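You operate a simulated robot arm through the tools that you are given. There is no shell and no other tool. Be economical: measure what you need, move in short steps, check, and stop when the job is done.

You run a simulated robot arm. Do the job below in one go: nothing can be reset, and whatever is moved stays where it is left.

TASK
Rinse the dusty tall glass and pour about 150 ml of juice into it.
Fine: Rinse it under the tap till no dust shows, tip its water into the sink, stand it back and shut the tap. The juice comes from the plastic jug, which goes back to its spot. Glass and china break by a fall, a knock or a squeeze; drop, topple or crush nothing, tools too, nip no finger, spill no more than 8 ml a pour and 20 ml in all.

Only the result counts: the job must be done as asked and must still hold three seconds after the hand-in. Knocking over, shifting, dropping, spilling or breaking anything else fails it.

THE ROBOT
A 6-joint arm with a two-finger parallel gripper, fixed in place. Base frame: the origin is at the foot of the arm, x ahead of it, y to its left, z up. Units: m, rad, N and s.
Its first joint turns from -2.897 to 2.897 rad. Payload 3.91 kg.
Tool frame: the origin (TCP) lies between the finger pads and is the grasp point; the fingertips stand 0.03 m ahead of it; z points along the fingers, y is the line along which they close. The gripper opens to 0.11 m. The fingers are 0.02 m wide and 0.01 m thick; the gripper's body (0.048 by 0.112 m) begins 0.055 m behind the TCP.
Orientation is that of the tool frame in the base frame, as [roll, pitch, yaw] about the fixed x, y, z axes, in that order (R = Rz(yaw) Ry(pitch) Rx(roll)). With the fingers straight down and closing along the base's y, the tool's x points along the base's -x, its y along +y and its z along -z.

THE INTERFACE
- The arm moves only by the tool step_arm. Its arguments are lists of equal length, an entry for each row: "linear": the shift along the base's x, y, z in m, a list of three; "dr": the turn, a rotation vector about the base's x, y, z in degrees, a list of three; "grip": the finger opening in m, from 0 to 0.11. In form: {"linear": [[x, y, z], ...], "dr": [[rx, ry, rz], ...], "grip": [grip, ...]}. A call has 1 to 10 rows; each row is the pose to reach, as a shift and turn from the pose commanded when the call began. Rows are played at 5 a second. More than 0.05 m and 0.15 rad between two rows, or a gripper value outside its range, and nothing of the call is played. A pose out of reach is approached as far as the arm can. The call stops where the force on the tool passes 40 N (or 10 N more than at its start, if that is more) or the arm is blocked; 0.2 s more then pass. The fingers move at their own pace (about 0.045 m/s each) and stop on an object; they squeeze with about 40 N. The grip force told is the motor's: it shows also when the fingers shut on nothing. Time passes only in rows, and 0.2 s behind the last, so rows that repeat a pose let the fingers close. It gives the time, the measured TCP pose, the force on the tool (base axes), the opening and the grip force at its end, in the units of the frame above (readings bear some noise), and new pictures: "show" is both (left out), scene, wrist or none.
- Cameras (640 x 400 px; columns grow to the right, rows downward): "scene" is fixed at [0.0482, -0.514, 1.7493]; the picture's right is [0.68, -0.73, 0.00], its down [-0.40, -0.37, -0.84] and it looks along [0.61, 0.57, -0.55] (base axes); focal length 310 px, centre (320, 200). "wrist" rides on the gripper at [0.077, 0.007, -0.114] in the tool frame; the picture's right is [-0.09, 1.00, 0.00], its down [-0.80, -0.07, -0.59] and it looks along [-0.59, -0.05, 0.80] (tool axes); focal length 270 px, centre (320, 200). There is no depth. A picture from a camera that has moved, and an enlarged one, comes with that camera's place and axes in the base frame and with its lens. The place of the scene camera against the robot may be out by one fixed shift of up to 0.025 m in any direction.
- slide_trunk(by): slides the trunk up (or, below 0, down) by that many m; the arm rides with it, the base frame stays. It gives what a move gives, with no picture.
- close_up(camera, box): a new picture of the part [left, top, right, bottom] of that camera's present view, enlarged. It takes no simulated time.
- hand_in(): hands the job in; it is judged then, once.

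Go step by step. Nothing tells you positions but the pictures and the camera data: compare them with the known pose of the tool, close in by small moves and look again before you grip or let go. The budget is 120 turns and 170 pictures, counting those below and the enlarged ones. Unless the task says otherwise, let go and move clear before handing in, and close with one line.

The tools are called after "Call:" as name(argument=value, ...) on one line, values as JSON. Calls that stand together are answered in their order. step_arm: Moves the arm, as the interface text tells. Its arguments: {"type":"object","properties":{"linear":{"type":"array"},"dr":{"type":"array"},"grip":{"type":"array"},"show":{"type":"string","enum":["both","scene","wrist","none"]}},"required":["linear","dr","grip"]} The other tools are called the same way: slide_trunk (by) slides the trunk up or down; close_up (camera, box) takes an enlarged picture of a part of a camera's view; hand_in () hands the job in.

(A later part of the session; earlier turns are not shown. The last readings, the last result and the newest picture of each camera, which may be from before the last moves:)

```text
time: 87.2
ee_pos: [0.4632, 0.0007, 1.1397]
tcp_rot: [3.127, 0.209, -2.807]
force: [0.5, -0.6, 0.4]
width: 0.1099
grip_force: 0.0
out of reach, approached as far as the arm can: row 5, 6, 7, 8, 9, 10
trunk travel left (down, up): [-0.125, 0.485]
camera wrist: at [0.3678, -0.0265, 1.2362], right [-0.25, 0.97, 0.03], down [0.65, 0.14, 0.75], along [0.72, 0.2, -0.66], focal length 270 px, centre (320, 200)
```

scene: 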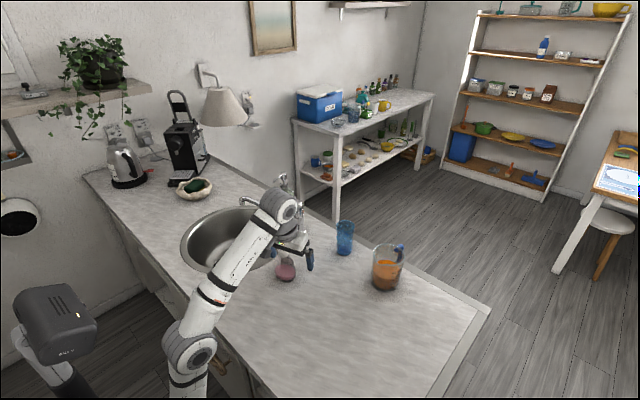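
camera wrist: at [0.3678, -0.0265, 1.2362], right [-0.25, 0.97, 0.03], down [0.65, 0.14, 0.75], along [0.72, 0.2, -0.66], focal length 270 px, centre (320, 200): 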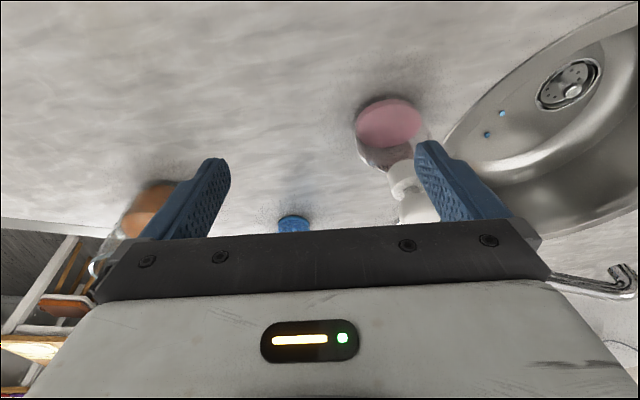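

The trunk is too low for that height, so the arm sagged but touched nothing. I raise the trunk 0.25 m straight up.

Call:
slide_trunk(by=0.25)

Call:
close_up(camera="scene", box=[180, 150, 440, 310])

```text
time: 89.8
ee_pos: [0.4629, 0.0011, 1.3918]
tcp_rot: [3.126, 0.21, -2.81]
force: [-0.8, -0.3, 0.0]
width: 0.1102
grip_force: 0.1
trunk travel left (down, up): [-0.375, 0.235]
```

```text
2.46 times, centred on (310, 230) of scene
camera zoom: at [0.0482, -0.514, 1.7493], right [0.68, -0.73, 0.0], down [-0.4, -0.37, -0.84], along [0.61, 0.57, -0.55], focal length 763 px, centre (345, 126)
```

zoom: 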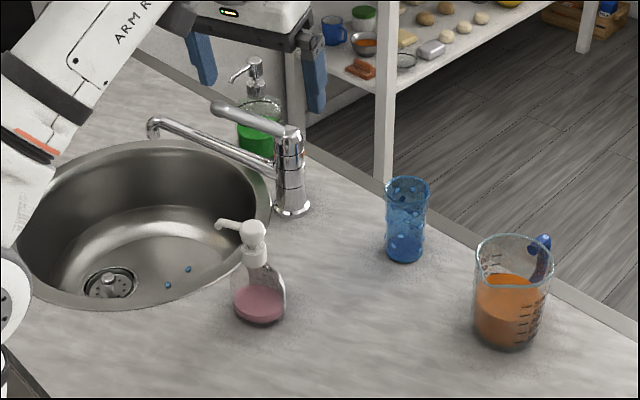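

All items are undisturbed. Now I yaw to about −13° and move toward the jug, still above it.

Call:
step_arm(linear=[[0.02, -0.03, 0], [0.04, -0.06, -0.01], [0.07, -0.09, -0.02], [0.1, -0.12, -0.03], [0.13, -0.145, -0.05], [0.157, -0.155, -0.07], [0.157, -0.155, -0.09]], dr=[[0, 0, -8], [0, 0, -16], [0, 0, -24], [0, 0, -32], [0, 0, -32], [0, 0, -32], [0, 0, -32]], grip=[0.11, 0.11, 0.11, 0.11, 0.11, 0.11, 0.11])

Call:
close_up(camera="scene", box=[300, 190, 460, 310])

```text
time: 91.4
ee_pos: [0.6172, -0.1543, 1.303]
tcp_rot: [3.126, 0.212, 2.914]
force: [0.9, -0.1, -0.7]
width: 0.1098
grip_force: 0.0
out of reach, approached as far as the arm can: row 1, 4, 5, 6
trunk travel left (down, up): [-0.375, 0.235]
camera wrist: at [0.5226, -0.1278, 1.3979], right [0.31, 0.95, 0.03], down [0.62, -0.22, 0.75], along [0.72, -0.21, -0.66], focal length 270 px, centre (320, 200)
```

scene: 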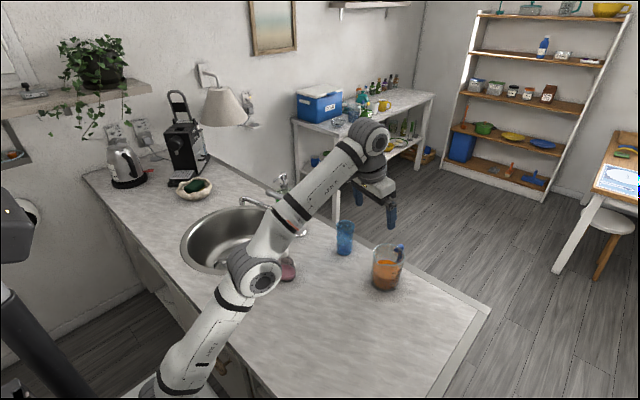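
wrist: 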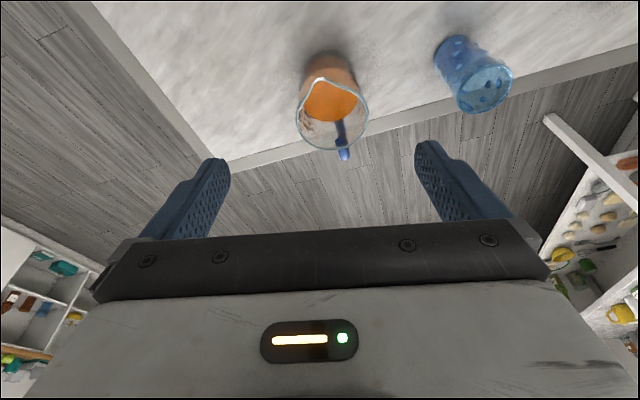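

```text
3.33 times, centred on (380, 250) of scene
camera zoom: at [0.0482, -0.514, 1.7493], right [0.68, -0.73, 0.0], down [-0.4, -0.37, -0.84], along [0.61, 0.57, -0.55], focal length 1033 px, centre (120, 33)
```

zoom: 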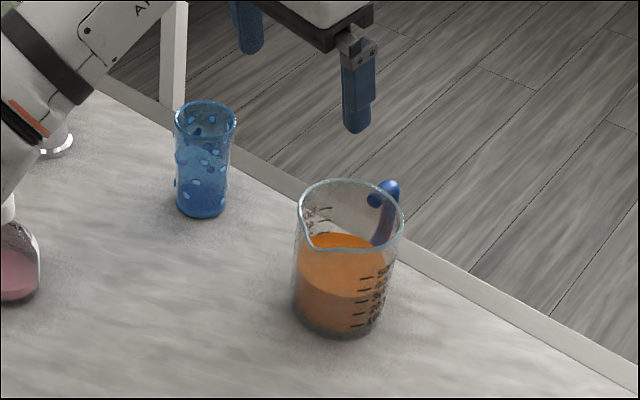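

The jug's spout points toward the robot and the handle away, along about x; jug centre ≈(0.705,−0.162), rim z≈1.09. I align yaw and move above it.

Call:
step_arm(linear=[[0.02, -0.002, -0.02], [0.04, -0.004, -0.045], [0.06, -0.006, -0.07], [0.08, -0.008, -0.095], [0.083, -0.008, -0.113], [0.083, -0.008, -0.113]], dr=[[0, 0, 4], [0, 0, 8], [0, 0, 10], [0, 0, 10], [0, 0, 10], [0, 0, 10]], grip=[0.11, 0.11, 0.11, 0.11, 0.11, 0.11])

Call:
close_up(camera="scene", box=[320, 190, 450, 310])

```text
time: 92.8
ee_pos: [0.702, -0.1606, 1.1891]
tcp_rot: [3.128, 0.212, 3.09]
force: [-0.3, -0.2, 0.4]
width: 0.1099
grip_force: 0.0
trunk travel left (down, up): [-0.375, 0.235]
camera wrist: at [0.6035, -0.1489, 1.2847], right [0.14, 0.99, 0.03], down [0.65, -0.11, 0.75], along [0.75, -0.08, -0.66], focal length 270 px, centre (320, 200)
```

scene: 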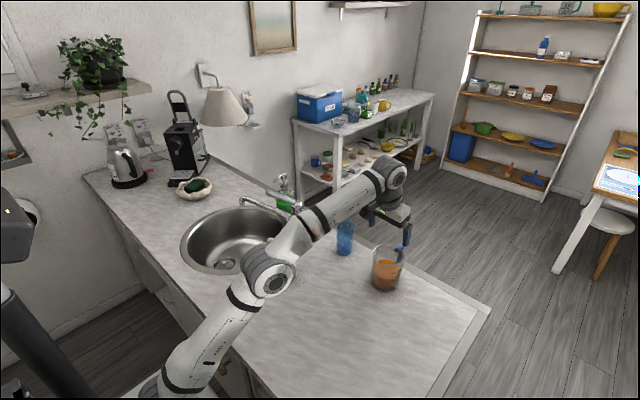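
wrist: 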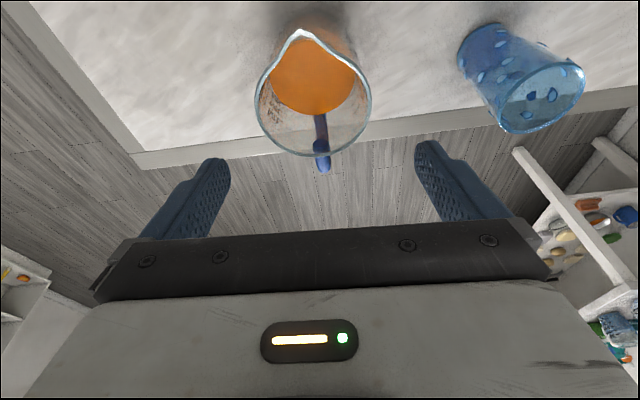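

```text
3.33 times, centred on (385, 250) of scene
camera zoom: at [0.0482, -0.514, 1.7493], right [0.68, -0.73, 0.0], down [-0.4, -0.37, -0.84], along [0.61, 0.57, -0.55], focal length 1033 px, centre (103, 33)
```

zoom: 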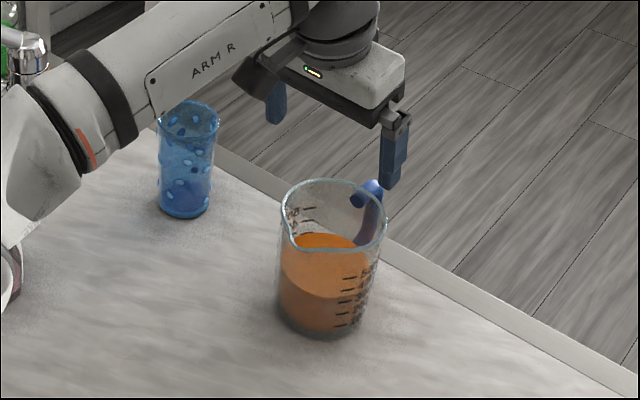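

Jug centre ≈(0.709,−0.162), width ≈0.09; fingers are centred to within 2 mm. I descend partly and check.

Call:
step_arm(linear=[[0.002, -0.001, -0.03], [0.004, -0.001, -0.06], [0.006, -0.001, -0.08], [0.006, -0.001, -0.085]], dr=[[0, 0, 0], [0, 0, 0], [0, 0, 0], [0, 0, 0]], grip=[0.11, 0.11, 0.11, 0.11])

Call:
close_up(camera="scene", box=[320, 190, 450, 310])

```text
time: 93.8
ee_pos: [0.708, -0.1618, 1.1014]
tcp_rot: [3.129, 0.211, 3.089]
force: [-0.4, 0.4, 0.3]
width: 0.11
grip_force: 0.1
trunk travel left (down, up): [-0.375, 0.235]
camera wrist: at [0.6091, -0.152, 1.1974], right [0.14, 0.99, 0.03], down [0.65, -0.11, 0.75], along [0.74, -0.08, -0.66], focal length 270 px, centre (320, 200)
```

scene: 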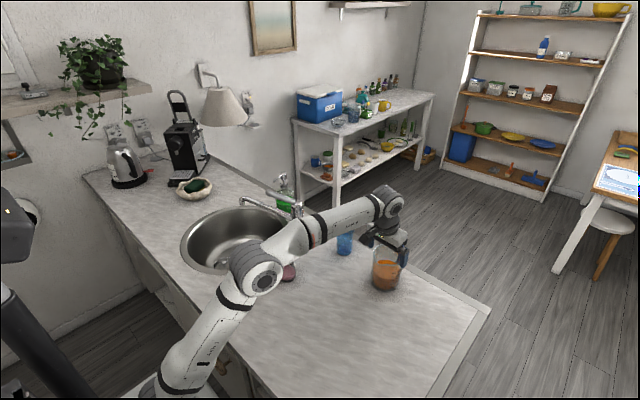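
wrist: 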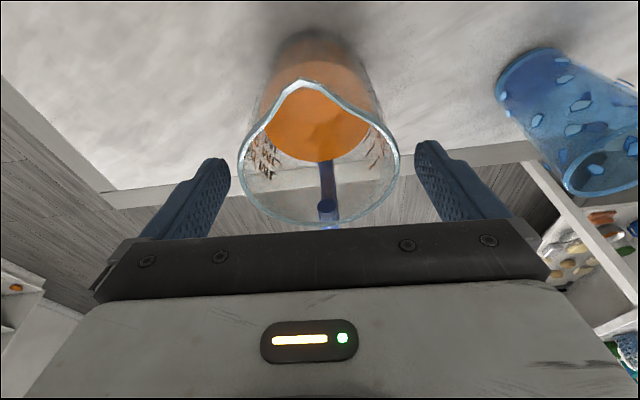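

```text
3.33 times, centred on (385, 250) of scene
camera zoom: at [0.0482, -0.514, 1.7493], right [0.68, -0.73, 0.0], down [-0.4, -0.37, -0.84], along [0.61, 0.57, -0.55], focal length 1033 px, centre (103, 33)
```

zoom: 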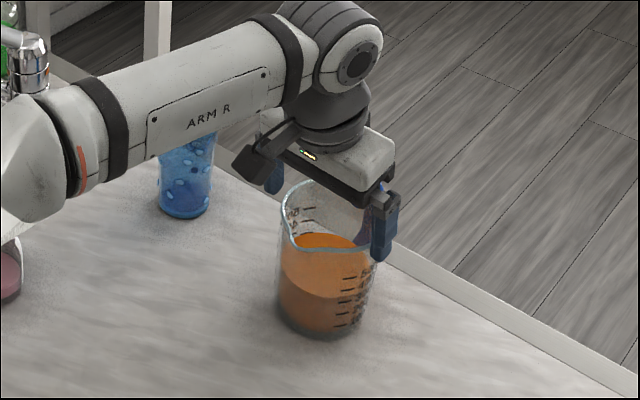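

The rim reads z≈1.08, centre (0.706,−0.163), nicely between the fingers. I descend to z≈1.042.

Call:
step_arm(linear=[[-0.001, -0.001, -0.015], [-0.001, -0.001, -0.03], [-0.001, -0.001, -0.045], [-0.001, -0.001, -0.059], [-0.001, -0.001, -0.059]], dr=[[0, 0, 0], [0, 0, 0], [0, 0, 0], [0, 0, 0], [0, 0, 0]], grip=[0.11, 0.11, 0.11, 0.11, 0.11])

Call:
close_up(camera="scene", box=[320, 190, 450, 310])

```text
time: 95.0
ee_pos: [0.7079, -0.1634, 1.0434]
tcp_rot: [3.129, 0.211, 3.09]
force: [1.2, 0.4, 0.2]
width: 0.11
grip_force: 0.0
trunk travel left (down, up): [-0.375, 0.235]
camera wrist: at [0.6091, -0.1529, 1.1387], right [0.14, 0.99, 0.03], down [0.65, -0.11, 0.75], along [0.74, -0.08, -0.66], focal length 270 px, centre (320, 200)
```

scene: 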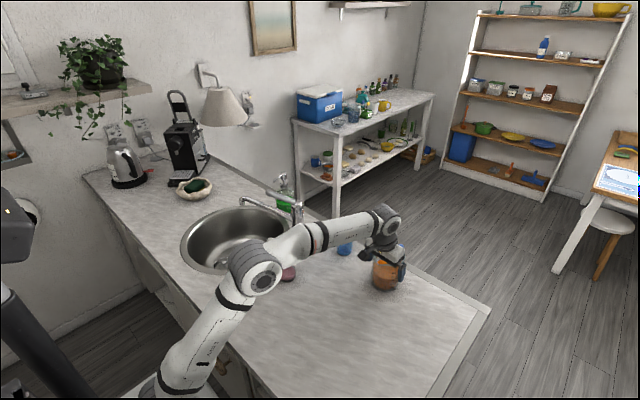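
wrist: 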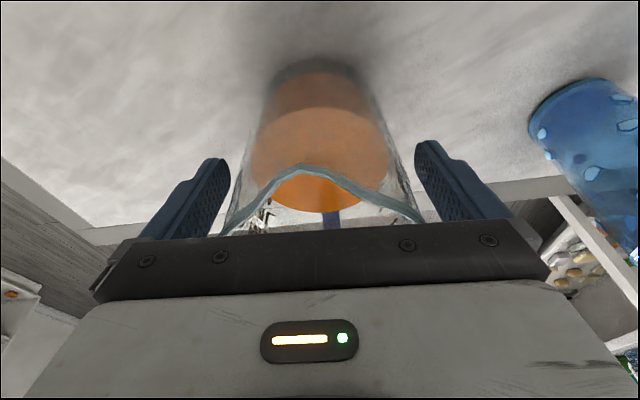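

```text
3.33 times, centred on (385, 250) of scene
camera zoom: at [0.0482, -0.514, 1.7493], right [0.68, -0.73, 0.0], down [-0.4, -0.37, -0.84], along [0.61, 0.57, -0.55], focal length 1033 px, centre (103, 33)
```

zoom: 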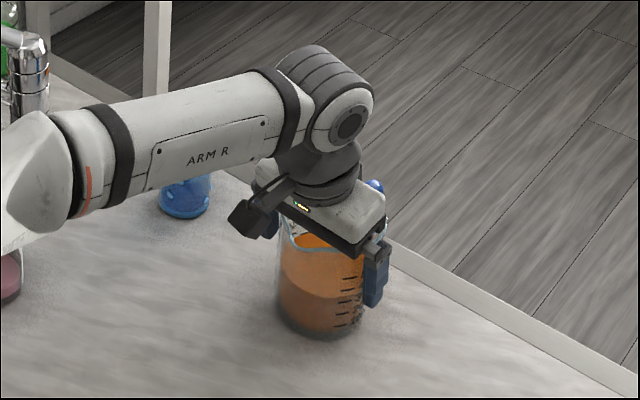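

The fingers straddle the jug without touching. I close gently.

Call:
step_arm(linear=[[0, 0, 0], [0, 0, 0], [0, 0, 0], [0, 0, 0], [0, 0, 0], [0, 0, 0]], dr=[[0, 0, 0], [0, 0, 0], [0, 0, 0], [0, 0, 0], [0, 0, 0], [0, 0, 0]], grip=[0.104, 0.098, 0.094, 0.09, 0.086, 0.084], show="none")

Call:
step_arm(linear=[[0, 0, 0.004], [0, 0, 0.008], [0, 0, 0.012], [0, 0, 0.02], [0, 0, 0.02], [0, 0, 0.02]], dr=[[0, 0, 0], [0, 0, 0], [0, 0, 0], [0, 0, 0], [0, 0, 0], [0, 0, 0]], grip=[0.082, 0.082, 0.082, 0.082, 0.082, 0.082], show="wrist")

```text
time: 96.4
ee_pos: [0.708, -0.1644, 1.0433]
tcp_rot: [3.128, 0.211, 3.09]
force: [-0.6, -1.7, 0.3]
width: 0.0928
grip_force: 39.8
trunk travel left (down, up): [-0.375, 0.235]
```

```text
time: 97.8
ee_pos: [0.7073, -0.164, 1.0642]
tcp_rot: [3.128, 0.21, 3.09]
force: [0.8, 0.6, -4.7]
width: 0.0925
grip_force: 40.1
trunk travel left (down, up): [-0.375, 0.235]
camera wrist: at [0.6091, -0.1533, 1.1601], right [0.14, 0.99, 0.03], down [0.65, -0.11, 0.75], along [0.74, -0.08, -0.66], focal length 270 px, centre (320, 200)
```

wrist: 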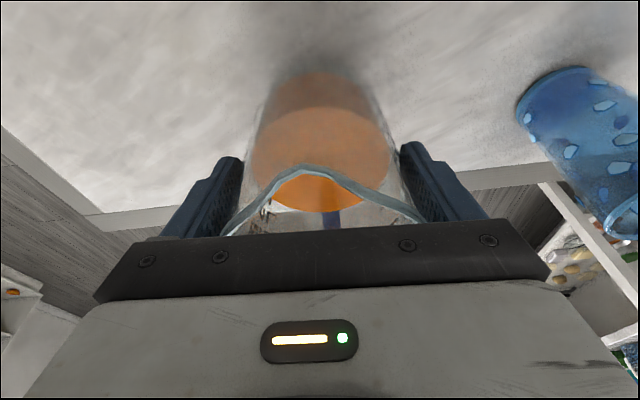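

The jug is held and lifted 2 cm. I take several force readings to know its weight before pouring, then lift it higher.

Call:
step_arm(linear=[[0, 0, 0]], dr=[[0, 0, 0]], grip=[0.082], show="none")

Call:
step_arm(linear=[[0, 0, 0]], dr=[[0, 0, 0]], grip=[0.082], show="none")

Call:
step_arm(linear=[[0, 0, 0]], dr=[[0, 0, 0]], grip=[0.082], show="none")

Call:
step_arm(linear=[[0, 0, 0]], dr=[[0, 0, 0]], grip=[0.082], show="none")

Call:
step_arm(linear=[[0, 0, 0.03], [0, 0, 0.06], [0, 0, 0.09], [0, 0, 0.12], [0, 0, 0.15], [0, 0, 0.15], [0, 0, 0.15]], dr=[[0, 0, 0], [0, 0, 0], [0, 0, 0], [0, 0, 0], [0, 0, 0], [0, 0, 0], [0, 0, 0]], grip=[0.082, 0.082, 0.082, 0.082, 0.082, 0.082, 0.082], show="scene")

Call:
close_up(camera="scene", box=[320, 180, 450, 280])

```text
time: 98.2
ee_pos: [0.7082, -0.1644, 1.0644]
tcp_rot: [3.128, 0.211, 3.09]
force: [-0.3, 0.3, -4.9]
width: 0.0925
grip_force: 39.7
trunk travel left (down, up): [-0.375, 0.235]
```

```text
time: 98.6
ee_pos: [0.7075, -0.1636, 1.0658]
tcp_rot: [3.127, 0.211, 3.09]
force: [0.1, 0.4, -3.4]
width: 0.093
grip_force: 40.3
trunk travel left (down, up): [-0.375, 0.235]
```

```text
time: 99.0
ee_pos: [0.708, -0.1635, 1.0638]
tcp_rot: [3.129, 0.211, 3.089]
force: [-0.5, -0.1, -4.6]
width: 0.0928
grip_force: 40.1
trunk travel left (down, up): [-0.375, 0.235]
```

```text
time: 99.4
ee_pos: [0.7085, -0.1641, 1.0638]
tcp_rot: [3.128, 0.212, 3.089]
force: [0.3, 0.1, -3.9]
width: 0.0925
grip_force: 39.7
trunk travel left (down, up): [-0.375, 0.235]
```

```text
time: 101.0
ee_pos: [0.7029, -0.1637, 1.2092]
tcp_rot: [3.129, 0.211, 3.09]
force: [0.3, 0.9, -3.9]
width: 0.0924
grip_force: 39.9
out of reach, approached as far as the arm can: row 5, 6, 7
trunk travel left (down, up): [-0.375, 0.235]
```

scene: 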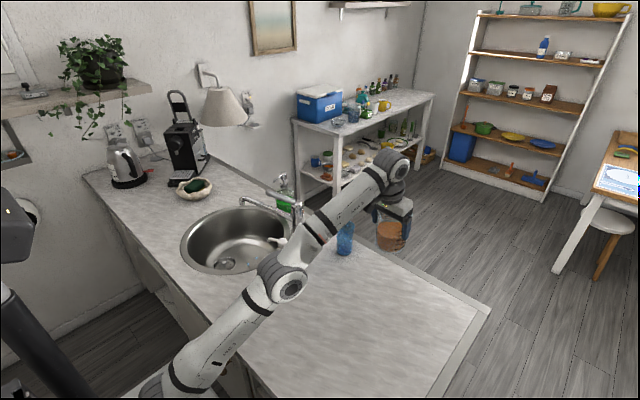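

```text
4.00 times, centred on (385, 230) of scene
camera zoom: at [0.0482, -0.514, 1.7493], right [0.68, -0.73, 0.0], down [-0.4, -0.37, -0.84], along [0.61, 0.57, -0.55], focal length 1240 px, centre (60, 80)
```

zoom: 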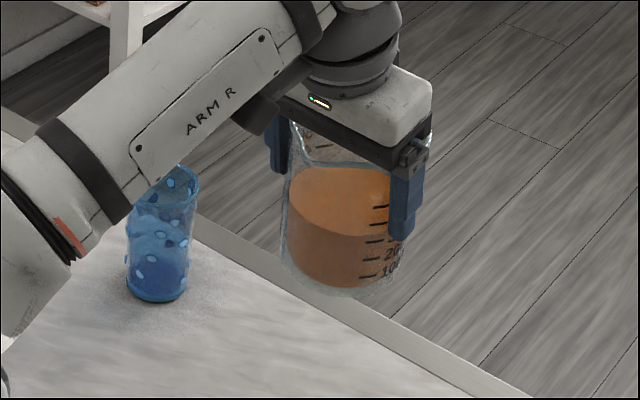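

By the jug's scale it holds ≈360 ml, agreeing with ≈4.2 N total; I want ≈210 ml left (≈2.7 N). I now carry it over near the glass, yawing so the forearm stays clear of the soap bottle.

Call:
step_arm(linear=[[-0.005, 0.03, 0], [-0.01, 0.06, 0], [-0.01, 0.09, 0], [-0.01, 0.12, 0], [-0.01, 0.15, 0], [-0.01, 0.18, 0], [-0.01, 0.194, 0], [-0.01, 0.194, 0]], dr=[[0, 0, 4], [0, 0, 8], [0, 0, 12], [0, 0, 16], [0, 0, 20], [0, 0, 23], [0, 0, 23], [0, 0, 23]], grip=[0.082, 0.082, 0.082, 0.082, 0.082, 0.082, 0.082, 0.082])

```text
time: 102.8
ee_pos: [0.6941, 0.032, 1.2104]
tcp_rot: [3.127, 0.212, -2.792]
force: [0.1, 0.0, -4.1]
width: 0.0924
grip_force: 40.4
trunk travel left (down, up): [-0.375, 0.235]
camera wrist: at [0.5983, 0.003, 1.3065], right [-0.26, 0.96, 0.03], down [0.65, 0.15, 0.75], along [0.72, 0.22, -0.66], focal length 270 px, centre (320, 200)
```

scene: 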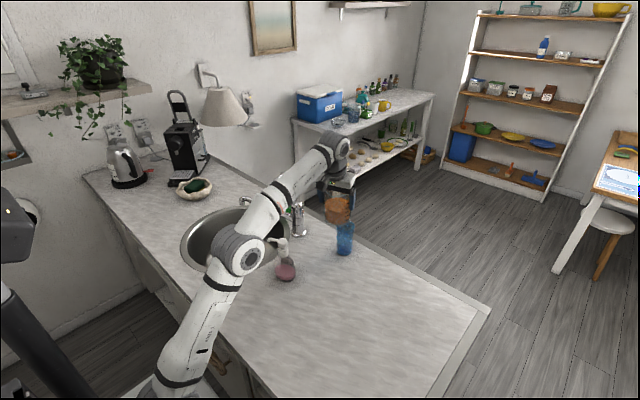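
wrist: 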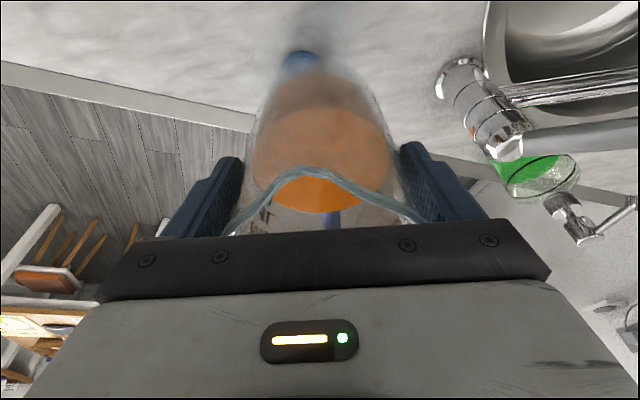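

Now I tilt the jug 40° (below its flow angle) while moving outward so that its lip comes above the glass.

Call:
step_arm(linear=[[0.014, 0.003, 0], [0.028, 0.006, 0], [0.042, 0.009, 0], [0.056, 0.012, 0], [0.07, 0.015, 0], [0.084, 0.018, 0], [0.098, 0.021, 0], [0.114, 0.025, 0], [0.114, 0.025, 0]], dr=[[1.71, -4.7, 0], [3.42, -9.4, 0], [5.13, -14.1, 0], [6.84, -18.8, 0], [8.55, -23.5, 0], [10.26, -28.2, 0], [11.97, -32.9, 0], [13.68, -37.6, 0], [13.68, -37.6, 0]], grip=[0.082, 0.082, 0.082, 0.082, 0.082, 0.082, 0.082, 0.082, 0.082])

Call:
close_up(camera="scene", box=[270, 150, 430, 270])

```text
time: 104.8
ee_pos: [0.8071, 0.0555, 1.2098]
tcp_rot: [3.129, 0.911, -2.792]
force: [0.4, -0.3, -5.2]
width: 0.0927
grip_force: 40.1
trunk travel left (down, up): [-0.375, 0.235]
camera wrist: at [0.6762, 0.0136, 1.2199], right [-0.3, 0.95, 0.08], down [0.05, -0.07, 1.0], along [0.95, 0.3, -0.03], focal length 270 px, centre (320, 200)
```

scene: 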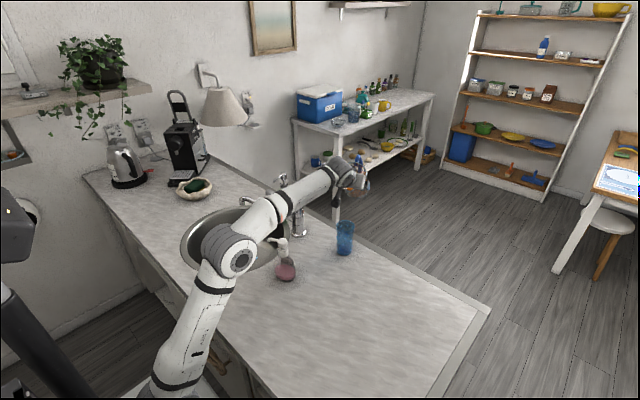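
wrist: 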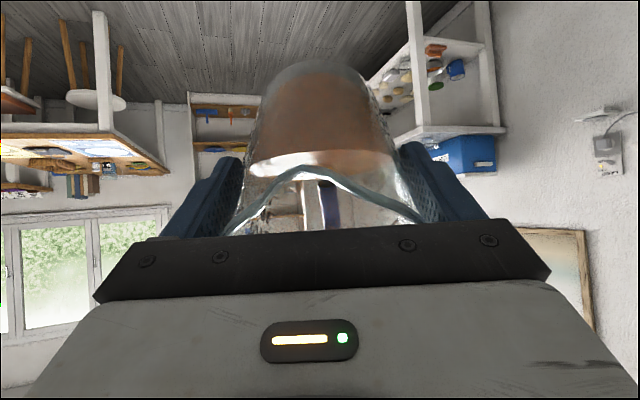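

```text
3.33 times, centred on (350, 210) of scene
camera zoom: at [0.0482, -0.514, 1.7493], right [0.68, -0.73, 0.0], down [-0.4, -0.37, -0.84], along [0.61, 0.57, -0.55], focal length 1033 px, centre (220, 167)
```

zoom: 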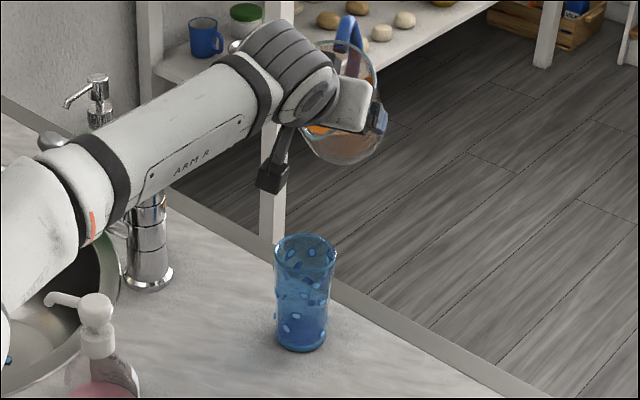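

Predicted and seen lip position agree. I lower so the lip is ≈3.5 cm above the glass rim and tilt to 50°, still short of flowing.

Call:
step_arm(linear=[[0.003, 0.003, -0.03], [0.006, 0.005, -0.065], [0.007, 0.006, -0.1], [0.0065, 0.0058, -0.0945], [0.0056, 0.0055, -0.089], [0.0056, 0.0055, -0.089]], dr=[[0, 0, 0], [0, 0, 0], [0, 0, 0], [1.71, -4.7, 0], [3.42, -9.4, 0], [3.42, -9.4, 0]], grip=[0.082, 0.082, 0.082, 0.082, 0.082, 0.082])

Call:
close_up(camera="scene", box=[300, 170, 400, 270])

```text
time: 106.2
ee_pos: [0.8126, 0.0617, 1.1213]
tcp_rot: [3.128, 1.083, -2.792]
force: [0.1, 0.3, -4.7]
width: 0.0926
grip_force: 40.2
trunk travel left (down, up): [-0.375, 0.235]
camera wrist: at [0.6823, 0.0212, 1.1071], right [-0.31, 0.95, 0.08], down [-0.11, -0.13, 0.99], along [0.94, 0.3, 0.15], focal length 270 px, centre (320, 200)
```

scene: 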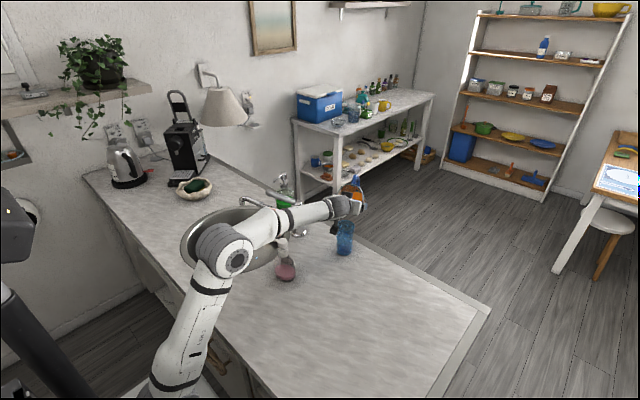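
wrist: 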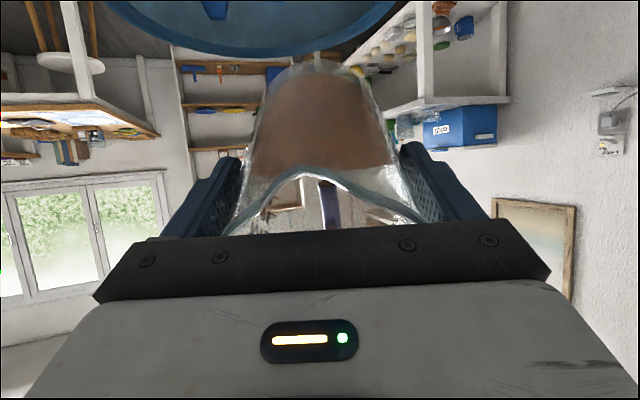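

```text
4.00 times, centred on (350, 220) of scene
camera zoom: at [0.0482, -0.514, 1.7493], right [0.68, -0.73, 0.0], down [-0.4, -0.37, -0.84], along [0.61, 0.57, -0.55], focal length 1240 px, centre (200, 120)
```

zoom: 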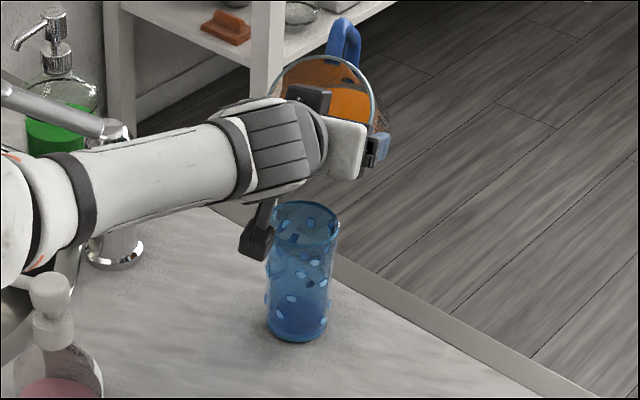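

In the wrist view the glass rim centre lies about 1 cm to the −y side of the lip. I correct by (−3,−7) mm and look again before pouring.

Call:
step_arm(linear=[[-0.002, -0.004, 0], [-0.003, -0.007, 0], [-0.003, -0.007, 0]], dr=[[0, 0, 0], [0, 0, 0], [0, 0, 0]], grip=[0.082, 0.082, 0.082], show="wrist")

Call:
close_up(camera="scene", box=[320, 190, 370, 240])

```text
time: 107.0
ee_pos: [0.8088, 0.0556, 1.1225]
tcp_rot: [3.127, 1.084, -2.792]
force: [0.4, 0.0, -4.4]
width: 0.0921
grip_force: 40.1
trunk travel left (down, up): [-0.375, 0.235]
camera wrist: at [0.6793, 0.0137, 1.107], right [-0.31, 0.95, 0.08], down [-0.11, -0.13, 0.99], along [0.94, 0.3, 0.15], focal length 270 px, centre (320, 200)
```

wrist: 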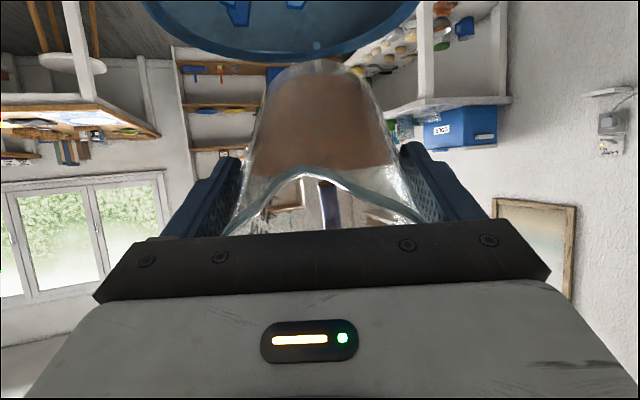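

```text
8.00 times, centred on (345, 215) of scene
camera zoom: at [0.0482, -0.514, 1.7493], right [0.68, -0.73, 0.0], down [-0.4, -0.37, -0.84], along [0.61, 0.57, -0.55], focal length 2480 px, centre (120, 80)
```

zoom: 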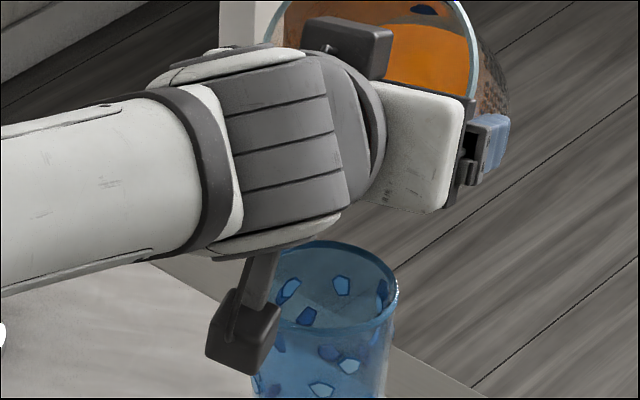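

Now the lip is within ~3 mm of the glass centre line and slightly on its far side. I start tilting slowly to 58° about the lip.

Call:
step_arm(linear=[[0.0007, -0.003, 0.0021], [0.0, -0.0033, 0.0042], [-0.0007, -0.0036, 0.0063], [-0.0014, -0.0039, 0.0084], [-0.0014, -0.0039, 0.0084], [-0.0014, -0.0039, 0.0084]], dr=[[0.68, -1.88, 0], [1.37, -3.76, 0], [2.05, -5.64, 0], [2.74, -7.52, 0], [2.74, -7.52, 0], [2.74, -7.52, 0]], grip=[0.082, 0.082, 0.082, 0.082, 0.082, 0.082], show="wrist")

Call:
close_up(camera="scene", box=[310, 190, 390, 270])

```text
time: 108.4
ee_pos: [0.8086, 0.0502, 1.1307]
tcp_rot: [3.128, 1.224, -2.794]
force: [-0.7, 0.2, -3.6]
width: 0.0924
grip_force: 40.0
trunk travel left (down, up): [-0.375, 0.235]
camera wrist: at [0.6816, 0.01, 1.0965], right [-0.32, 0.94, 0.09], down [-0.24, -0.17, 0.95], along [0.91, 0.29, 0.28], focal length 270 px, centre (320, 200)
```

wrist: 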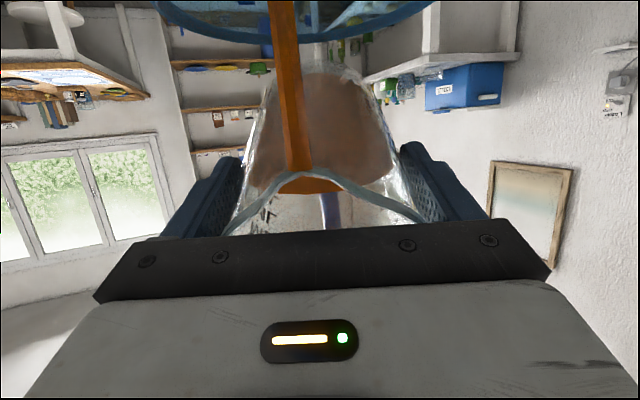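

```text
5.00 times, centred on (350, 230) of scene
camera zoom: at [0.0482, -0.514, 1.7493], right [0.68, -0.73, 0.0], down [-0.4, -0.37, -0.84], along [0.61, 0.57, -0.55], focal length 1550 px, centre (170, 50)
```

zoom: 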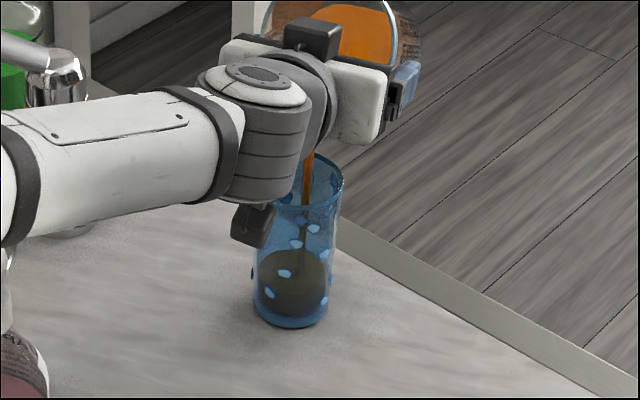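

Juice streams into the middle of the glass. I hold at this angle briefly and check the level and weight.

Call:
step_arm(linear=[[0, 0, 0], [0, 0, 0], [0, 0, 0], [0, 0, 0]], dr=[[0, 0, 0], [0, 0, 0], [0, 0, 0], [0, 0, 0]], grip=[0.082, 0.082, 0.082, 0.082], show="wrist")

Call:
close_up(camera="scene", box=[310, 190, 390, 270])

```text
time: 109.4
ee_pos: [0.8097, 0.0507, 1.1298]
tcp_rot: [3.128, 1.222, -2.794]
force: [0.4, -0.2, -3.2]
width: 0.0925
grip_force: 39.9
trunk travel left (down, up): [-0.375, 0.235]
camera wrist: at [0.6816, 0.01, 1.0964], right [-0.32, 0.94, 0.09], down [-0.24, -0.17, 0.96], along [0.91, 0.29, 0.28], focal length 270 px, centre (320, 200)
```

wrist: 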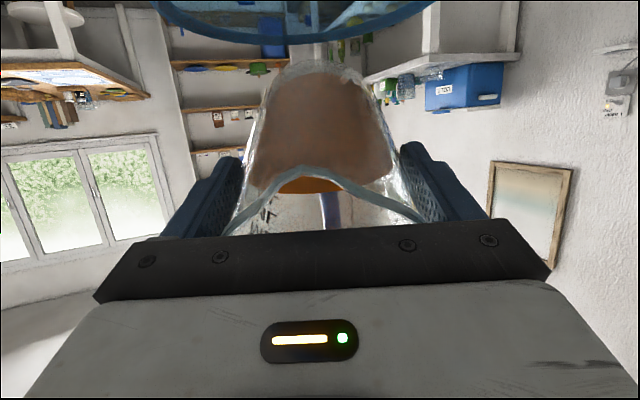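

```text
5.00 times, centred on (350, 230) of scene
camera zoom: at [0.0482, -0.514, 1.7493], right [0.68, -0.73, 0.0], down [-0.4, -0.37, -0.84], along [0.61, 0.57, -0.55], focal length 1550 px, centre (170, 50)
```

zoom: 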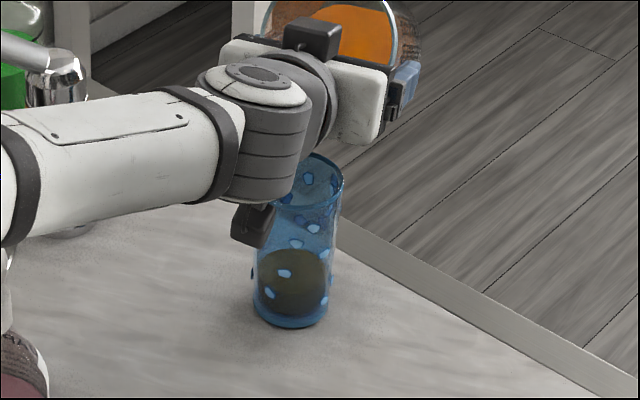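

The flow has settled; roughly 70–80 ml seems poured. I tilt 3° more about the lip, let it settle and measure.

Call:
step_arm(linear=[[-0.0004, -0.0001, 0.001], [-0.0008, -0.0003, 0.002], [-0.0011, -0.0004, 0.003], [-0.0011, -0.0004, 0.003], [-0.0011, -0.0004, 0.003], [-0.0011, -0.0004, 0.003], [-0.0011, -0.0004, 0.003], [-0.0011, -0.0004, 0.003]], dr=[[0.34, -0.94, 0], [0.68, -1.88, 0], [1.03, -2.82, 0], [1.03, -2.82, 0], [1.03, -2.82, 0], [1.03, -2.82, 0], [1.03, -2.82, 0], [1.03, -2.82, 0]], grip=[0.082, 0.082, 0.082, 0.082, 0.082, 0.082, 0.082, 0.082], show="wrist")

Call:
close_up(camera="scene", box=[310, 190, 390, 270])

Call:
step_arm(linear=[[0, 0, 0]], dr=[[0, 0, 0]], grip=[0.082], show="none")

Call:
step_arm(linear=[[0, 0, 0]], dr=[[0, 0, 0]], grip=[0.082], show="none")

Call:
step_arm(linear=[[0, 0, 0]], dr=[[0, 0, 0]], grip=[0.082], show="none")

Call:
step_arm(linear=[[0, 0, 0]], dr=[[0, 0, 0]], grip=[0.082], show="none")

```text
time: 111.2
ee_pos: [0.8075, 0.0496, 1.1323]
tcp_rot: [3.129, 1.275, -2.794]
force: [-0.5, 0.3, -3.2]
width: 0.0924
grip_force: 40.1
trunk travel left (down, up): [-0.375, 0.235]
camera wrist: at [0.6816, 0.0098, 1.0924], right [-0.33, 0.94, 0.09], down [-0.29, -0.19, 0.94], along [0.9, 0.28, 0.33], focal length 270 px, centre (320, 200)
```

wrist: 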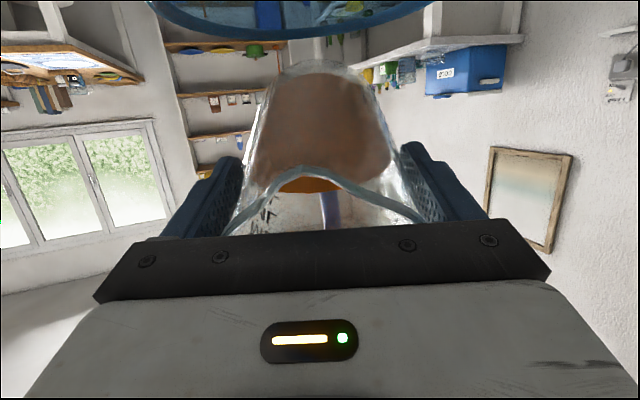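

```text
5.00 times, centred on (350, 230) of scene
camera zoom: at [0.0482, -0.514, 1.7493], right [0.68, -0.73, 0.0], down [-0.4, -0.37, -0.84], along [0.61, 0.57, -0.55], focal length 1550 px, centre (170, 50)
```

zoom: 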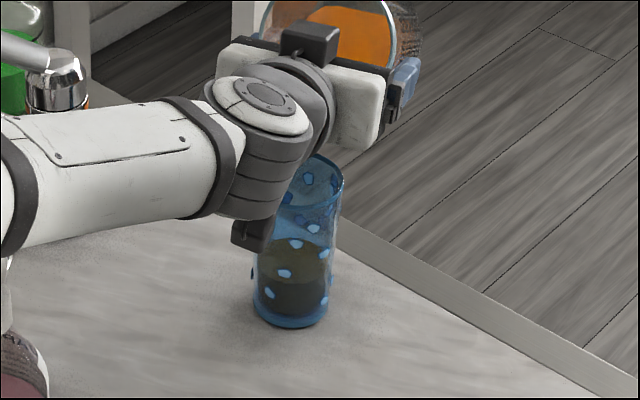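

```text
time: 111.6
ee_pos: [0.8071, 0.0509, 1.1333]
tcp_rot: [3.128, 1.276, -2.796]
force: [0.3, 0.2, -3.9]
width: 0.0925
grip_force: 40.0
trunk travel left (down, up): [-0.375, 0.235]
```

```text
time: 112.0
ee_pos: [0.8075, 0.0496, 1.1323]
tcp_rot: [3.127, 1.276, -2.794]
force: [0.3, 0.3, -3.7]
width: 0.0925
grip_force: 40.5
trunk travel left (down, up): [-0.375, 0.235]
```

```text
time: 112.4
ee_pos: [0.8077, 0.0505, 1.1331]
tcp_rot: [3.128, 1.276, -2.794]
force: [-0.2, -0.4, -2.9]
width: 0.0925
grip_force: 39.9
trunk travel left (down, up): [-0.375, 0.235]
```

```text
time: 112.8
ee_pos: [0.8071, 0.0501, 1.1333]
tcp_rot: [3.126, 1.277, -2.795]
force: [-2.0, -0.1, -3.5]
width: 0.0924
grip_force: 40.3
trunk travel left (down, up): [-0.375, 0.235]
```

About 85–95 ml is in by level and weight. I tilt 4° more about the lip and measure again.

Call:
step_arm(linear=[[-0.0005, -0.0002, 0.001], [-0.0009, -0.0003, 0.002], [-0.0014, -0.0005, 0.003], [-0.0018, -0.0007, 0.004], [-0.0018, -0.0007, 0.004], [-0.0018, -0.0007, 0.004], [-0.0018, -0.0007, 0.004], [-0.0018, -0.0007, 0.004], [-0.0018, -0.0007, 0.004], [-0.0018, -0.0007, 0.004]], dr=[[0.34, -0.94, 0], [0.68, -1.88, 0], [1.03, -2.82, 0], [1.37, -3.76, 0], [1.37, -3.76, 0], [1.37, -3.76, 0], [1.37, -3.76, 0], [1.37, -3.76, 0], [1.37, -3.76, 0], [1.37, -3.76, 0]], grip=[0.082, 0.082, 0.082, 0.082, 0.082, 0.082, 0.082, 0.082, 0.082, 0.082], show="none")

Call:
close_up(camera="scene", box=[310, 190, 390, 270])

Call:
step_arm(linear=[[0, 0, 0]], dr=[[0, 0, 0]], grip=[0.082], show="none")

Call:
step_arm(linear=[[0, 0, 0]], dr=[[0, 0, 0]], grip=[0.082], show="none")

Call:
step_arm(linear=[[0, 0, 0]], dr=[[0, 0, 0]], grip=[0.082], show="none")

Call:
step_arm(linear=[[0, 0, 0]], dr=[[0, 0, 0]], grip=[0.082], show="wrist")

```text
time: 115.0
ee_pos: [0.8046, 0.0502, 1.1358]
tcp_rot: [3.125, 1.348, -2.796]
force: [0.0, -0.4, -2.3]
width: 0.0924
grip_force: 40.3
trunk travel left (down, up): [-0.375, 0.235]
```

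```text
5.00 times, centred on (350, 230) of scene
camera zoom: at [0.0482, -0.514, 1.7493], right [0.68, -0.73, 0.0], down [-0.4, -0.37, -0.84], along [0.61, 0.57, -0.55], focal length 1550 px, centre (170, 50)
```

zoom: 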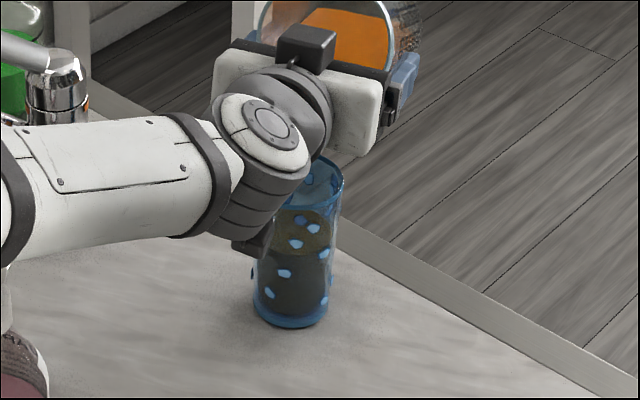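

```text
time: 115.4
ee_pos: [0.8044, 0.0512, 1.1367]
tcp_rot: [3.126, 1.345, -2.793]
force: [-0.4, 0.2, -2.7]
width: 0.0926
grip_force: 40.1
trunk travel left (down, up): [-0.375, 0.235]
```

```text
time: 115.8
ee_pos: [0.8053, 0.0507, 1.1369]
tcp_rot: [3.127, 1.345, -2.795]
force: [0.1, -0.3, -2.7]
width: 0.0926
grip_force: 40.3
trunk travel left (down, up): [-0.375, 0.235]
```

```text
time: 116.2
ee_pos: [0.8052, 0.0494, 1.136]
tcp_rot: [3.127, 1.345, -2.796]
force: [-0.2, -0.6, -2.6]
width: 0.0924
grip_force: 40.2
trunk travel left (down, up): [-0.375, 0.235]
```

```text
time: 116.6
ee_pos: [0.8058, 0.0501, 1.1373]
tcp_rot: [3.126, 1.347, -2.794]
force: [-1.5, -0.7, -2.4]
width: 0.0924
grip_force: 39.5
trunk travel left (down, up): [-0.375, 0.235]
camera wrist: at [0.6826, 0.0107, 1.0868], right [-0.33, 0.94, 0.09], down [-0.35, -0.21, 0.91], along [0.88, 0.27, 0.4], focal length 270 px, centre (320, 200)
```

wrist: 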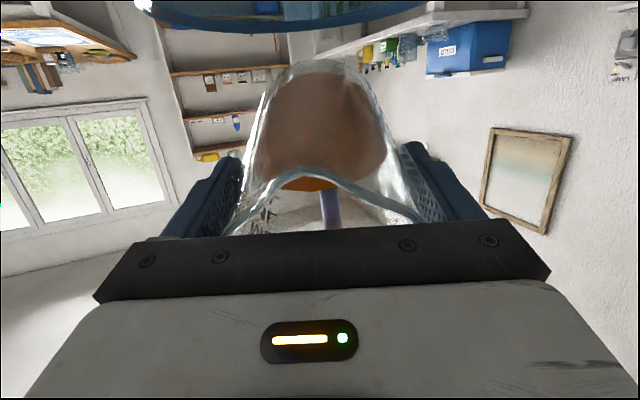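

By level (~63 of 107 px) and weight drop (~1.6–1.8 N) about 150+ ml is in. I tilt back about the lip to stop, then lift clear.

Call:
step_arm(linear=[[0.0018, 0.0007, -0.004], [0.0034, 0.0012, -0.008], [0.0045, 0.0016, -0.012], [0.0045, 0.0016, 0.005], [0.0045, 0.0016, 0.03], [0.0045, 0.0016, 0.055], [0.0, 0.0, 0.075], [-0.02, -0.005, 0.08], [-0.04, -0.01, 0.08], [-0.06, -0.015, 0.08]], dr=[[-1.37, 3.76, 0], [-2.74, 7.52, 0], [-4.1, 11.28, 0], [-5.47, 15.04, 0], [-6.84, 18.8, 0], [-8.21, 22.56, 0], [-9.58, 26.3, 0], [-10.9, 30.1, 0], [-12.3, 33.8, 0], [-13.7, 37.6, 0]], grip=[0.082, 0.082, 0.082, 0.082, 0.082, 0.082, 0.082, 0.082, 0.082, 0.082], show="scene")

Call:
close_up(camera="scene", box=[310, 190, 390, 270])

```text
time: 118.8
ee_pos: [0.7455, 0.035, 1.2203]
tcp_rot: [3.128, 0.647, -2.793]
force: [0.1, 0.6, -3.5]
width: 0.0923
grip_force: 40.1
trunk travel left (down, up): [-0.375, 0.235]
```

scene: 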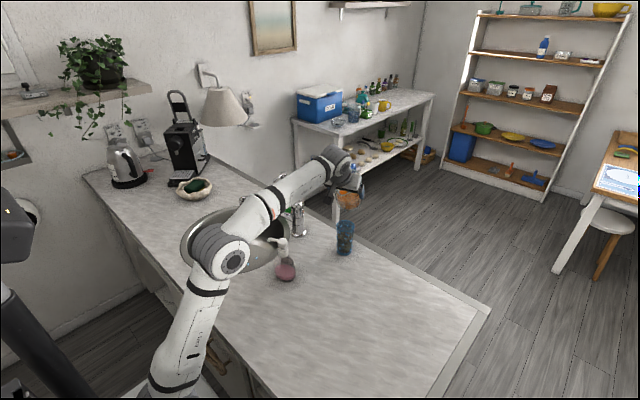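

```text
5.00 times, centred on (350, 230) of scene
camera zoom: at [0.0482, -0.514, 1.7493], right [0.68, -0.73, 0.0], down [-0.4, -0.37, -0.84], along [0.61, 0.57, -0.55], focal length 1550 px, centre (170, 50)
```

zoom: 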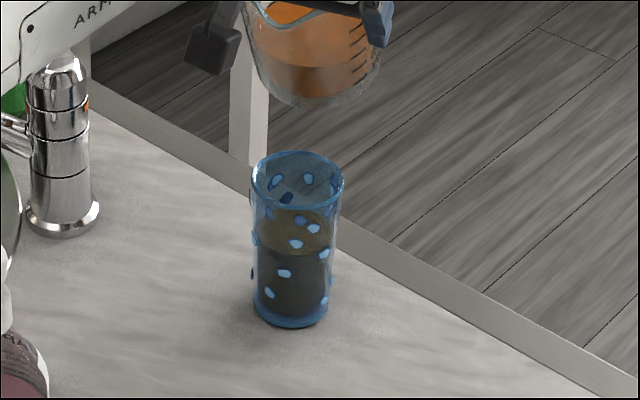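

I finish bringing the jug upright, then weigh it and read its scale.

Call:
step_arm(linear=[[-0.01, 0, 0], [-0.02, 0, -0.003], [-0.03, 0, -0.006], [-0.04, -0.002, -0.01], [-0.051, -0.003, -0.015], [-0.051, -0.003, -0.015], [-0.051, -0.003, -0.015]], dr=[[-1.71, 4.7, 0], [-3.42, 9.4, 0], [-5.13, 14.1, 0], [-6.84, 18.8, 0], [-8.55, 23.5, 0], [-8.55, 23.5, 0], [-8.55, 23.5, 0]], grip=[0.082, 0.082, 0.082, 0.082, 0.082, 0.082, 0.082], show="none")

Call:
close_up(camera="scene", box=[310, 175, 390, 275])

Call:
step_arm(linear=[[0, 0, 0]], dr=[[0, 0, 0]], grip=[0.082], show="none")

Call:
step_arm(linear=[[0, 0, 0]], dr=[[0, 0, 0]], grip=[0.082], show="none")

Call:
step_arm(linear=[[0, 0, 0]], dr=[[0, 0, 0]], grip=[0.082], show="none")

Call:
step_arm(linear=[[0, 0, 0]], dr=[[0, 0, 0]], grip=[0.082], show="none")

Call:
step_arm(linear=[[0, 0, 0]], dr=[[0, 0, 0]], grip=[0.082], show="none")

Call:
step_arm(linear=[[0, 0, 0]], dr=[[0, 0, 0]], grip=[0.082], show="none")

Call:
step_arm(linear=[[0, 0, 0]], dr=[[0, 0, 0]], grip=[0.082], show="wrist")

```text
time: 120.4
ee_pos: [0.6951, 0.0317, 1.2032]
tcp_rot: [3.128, 0.213, -2.793]
force: [0.9, 1.0, -2.4]
width: 0.0924
grip_force: 39.6
trunk travel left (down, up): [-0.375, 0.235]
```

```text
4.00 times, centred on (350, 225) of scene
camera zoom: at [0.0482, -0.514, 1.7493], right [0.68, -0.73, 0.0], down [-0.4, -0.37, -0.84], along [0.61, 0.57, -0.55], focal length 1240 px, centre (200, 100)
```

zoom: 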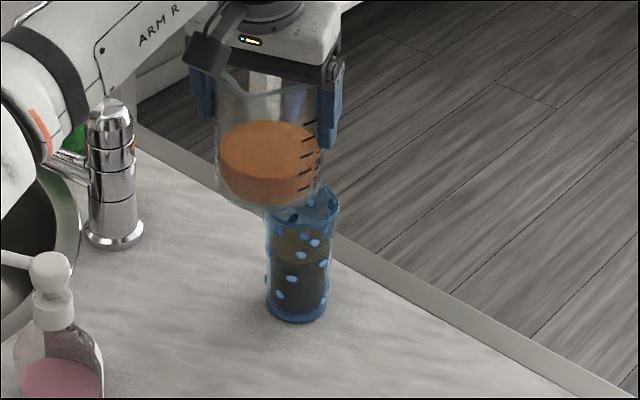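

```text
time: 120.8
ee_pos: [0.6944, 0.0333, 1.2023]
tcp_rot: [3.127, 0.211, -2.792]
force: [-0.4, 0.5, -3.1]
width: 0.0923
grip_force: 39.8
trunk travel left (down, up): [-0.375, 0.235]
```

```text
time: 121.2
ee_pos: [0.6949, 0.0329, 1.2031]
tcp_rot: [3.128, 0.211, -2.791]
force: [0.0, -0.5, -2.4]
width: 0.0923
grip_force: 39.9
trunk travel left (down, up): [-0.375, 0.235]
```

```text
time: 121.6
ee_pos: [0.695, 0.0318, 1.202]
tcp_rot: [3.127, 0.21, -2.792]
force: [0.2, 0.7, -1.8]
width: 0.0925
grip_force: 39.8
trunk travel left (down, up): [-0.375, 0.235]
```

```text
time: 122.0
ee_pos: [0.6948, 0.0325, 1.2028]
tcp_rot: [3.129, 0.211, -2.794]
force: [-0.2, 0.4, -3.8]
width: 0.0922
grip_force: 39.9
trunk travel left (down, up): [-0.375, 0.235]
```

```text
time: 122.4
ee_pos: [0.6943, 0.0329, 1.2021]
tcp_rot: [3.128, 0.211, -2.794]
force: [1.3, -0.1, -2.6]
width: 0.0919
grip_force: 39.7
trunk travel left (down, up): [-0.375, 0.235]
```

```text
time: 122.8
ee_pos: [0.6959, 0.0323, 1.2024]
tcp_rot: [3.128, 0.21, -2.792]
force: [0.5, 0.4, -2.8]
width: 0.092
grip_force: 39.5
trunk travel left (down, up): [-0.375, 0.235]
```

```text
time: 123.2
ee_pos: [0.6956, 0.0326, 1.202]
tcp_rot: [3.129, 0.21, -2.79]
force: [-0.2, 0.4, -2.5]
width: 0.0923
grip_force: 40.7
trunk travel left (down, up): [-0.375, 0.235]
camera wrist: at [0.6001, 0.0038, 1.2981], right [-0.26, 0.96, 0.03], down [0.65, 0.15, 0.75], along [0.72, 0.22, -0.66], focal length 270 px, centre (320, 200)
```

wrist: 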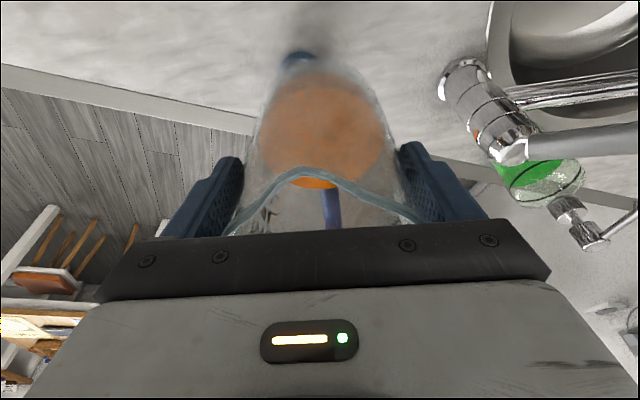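

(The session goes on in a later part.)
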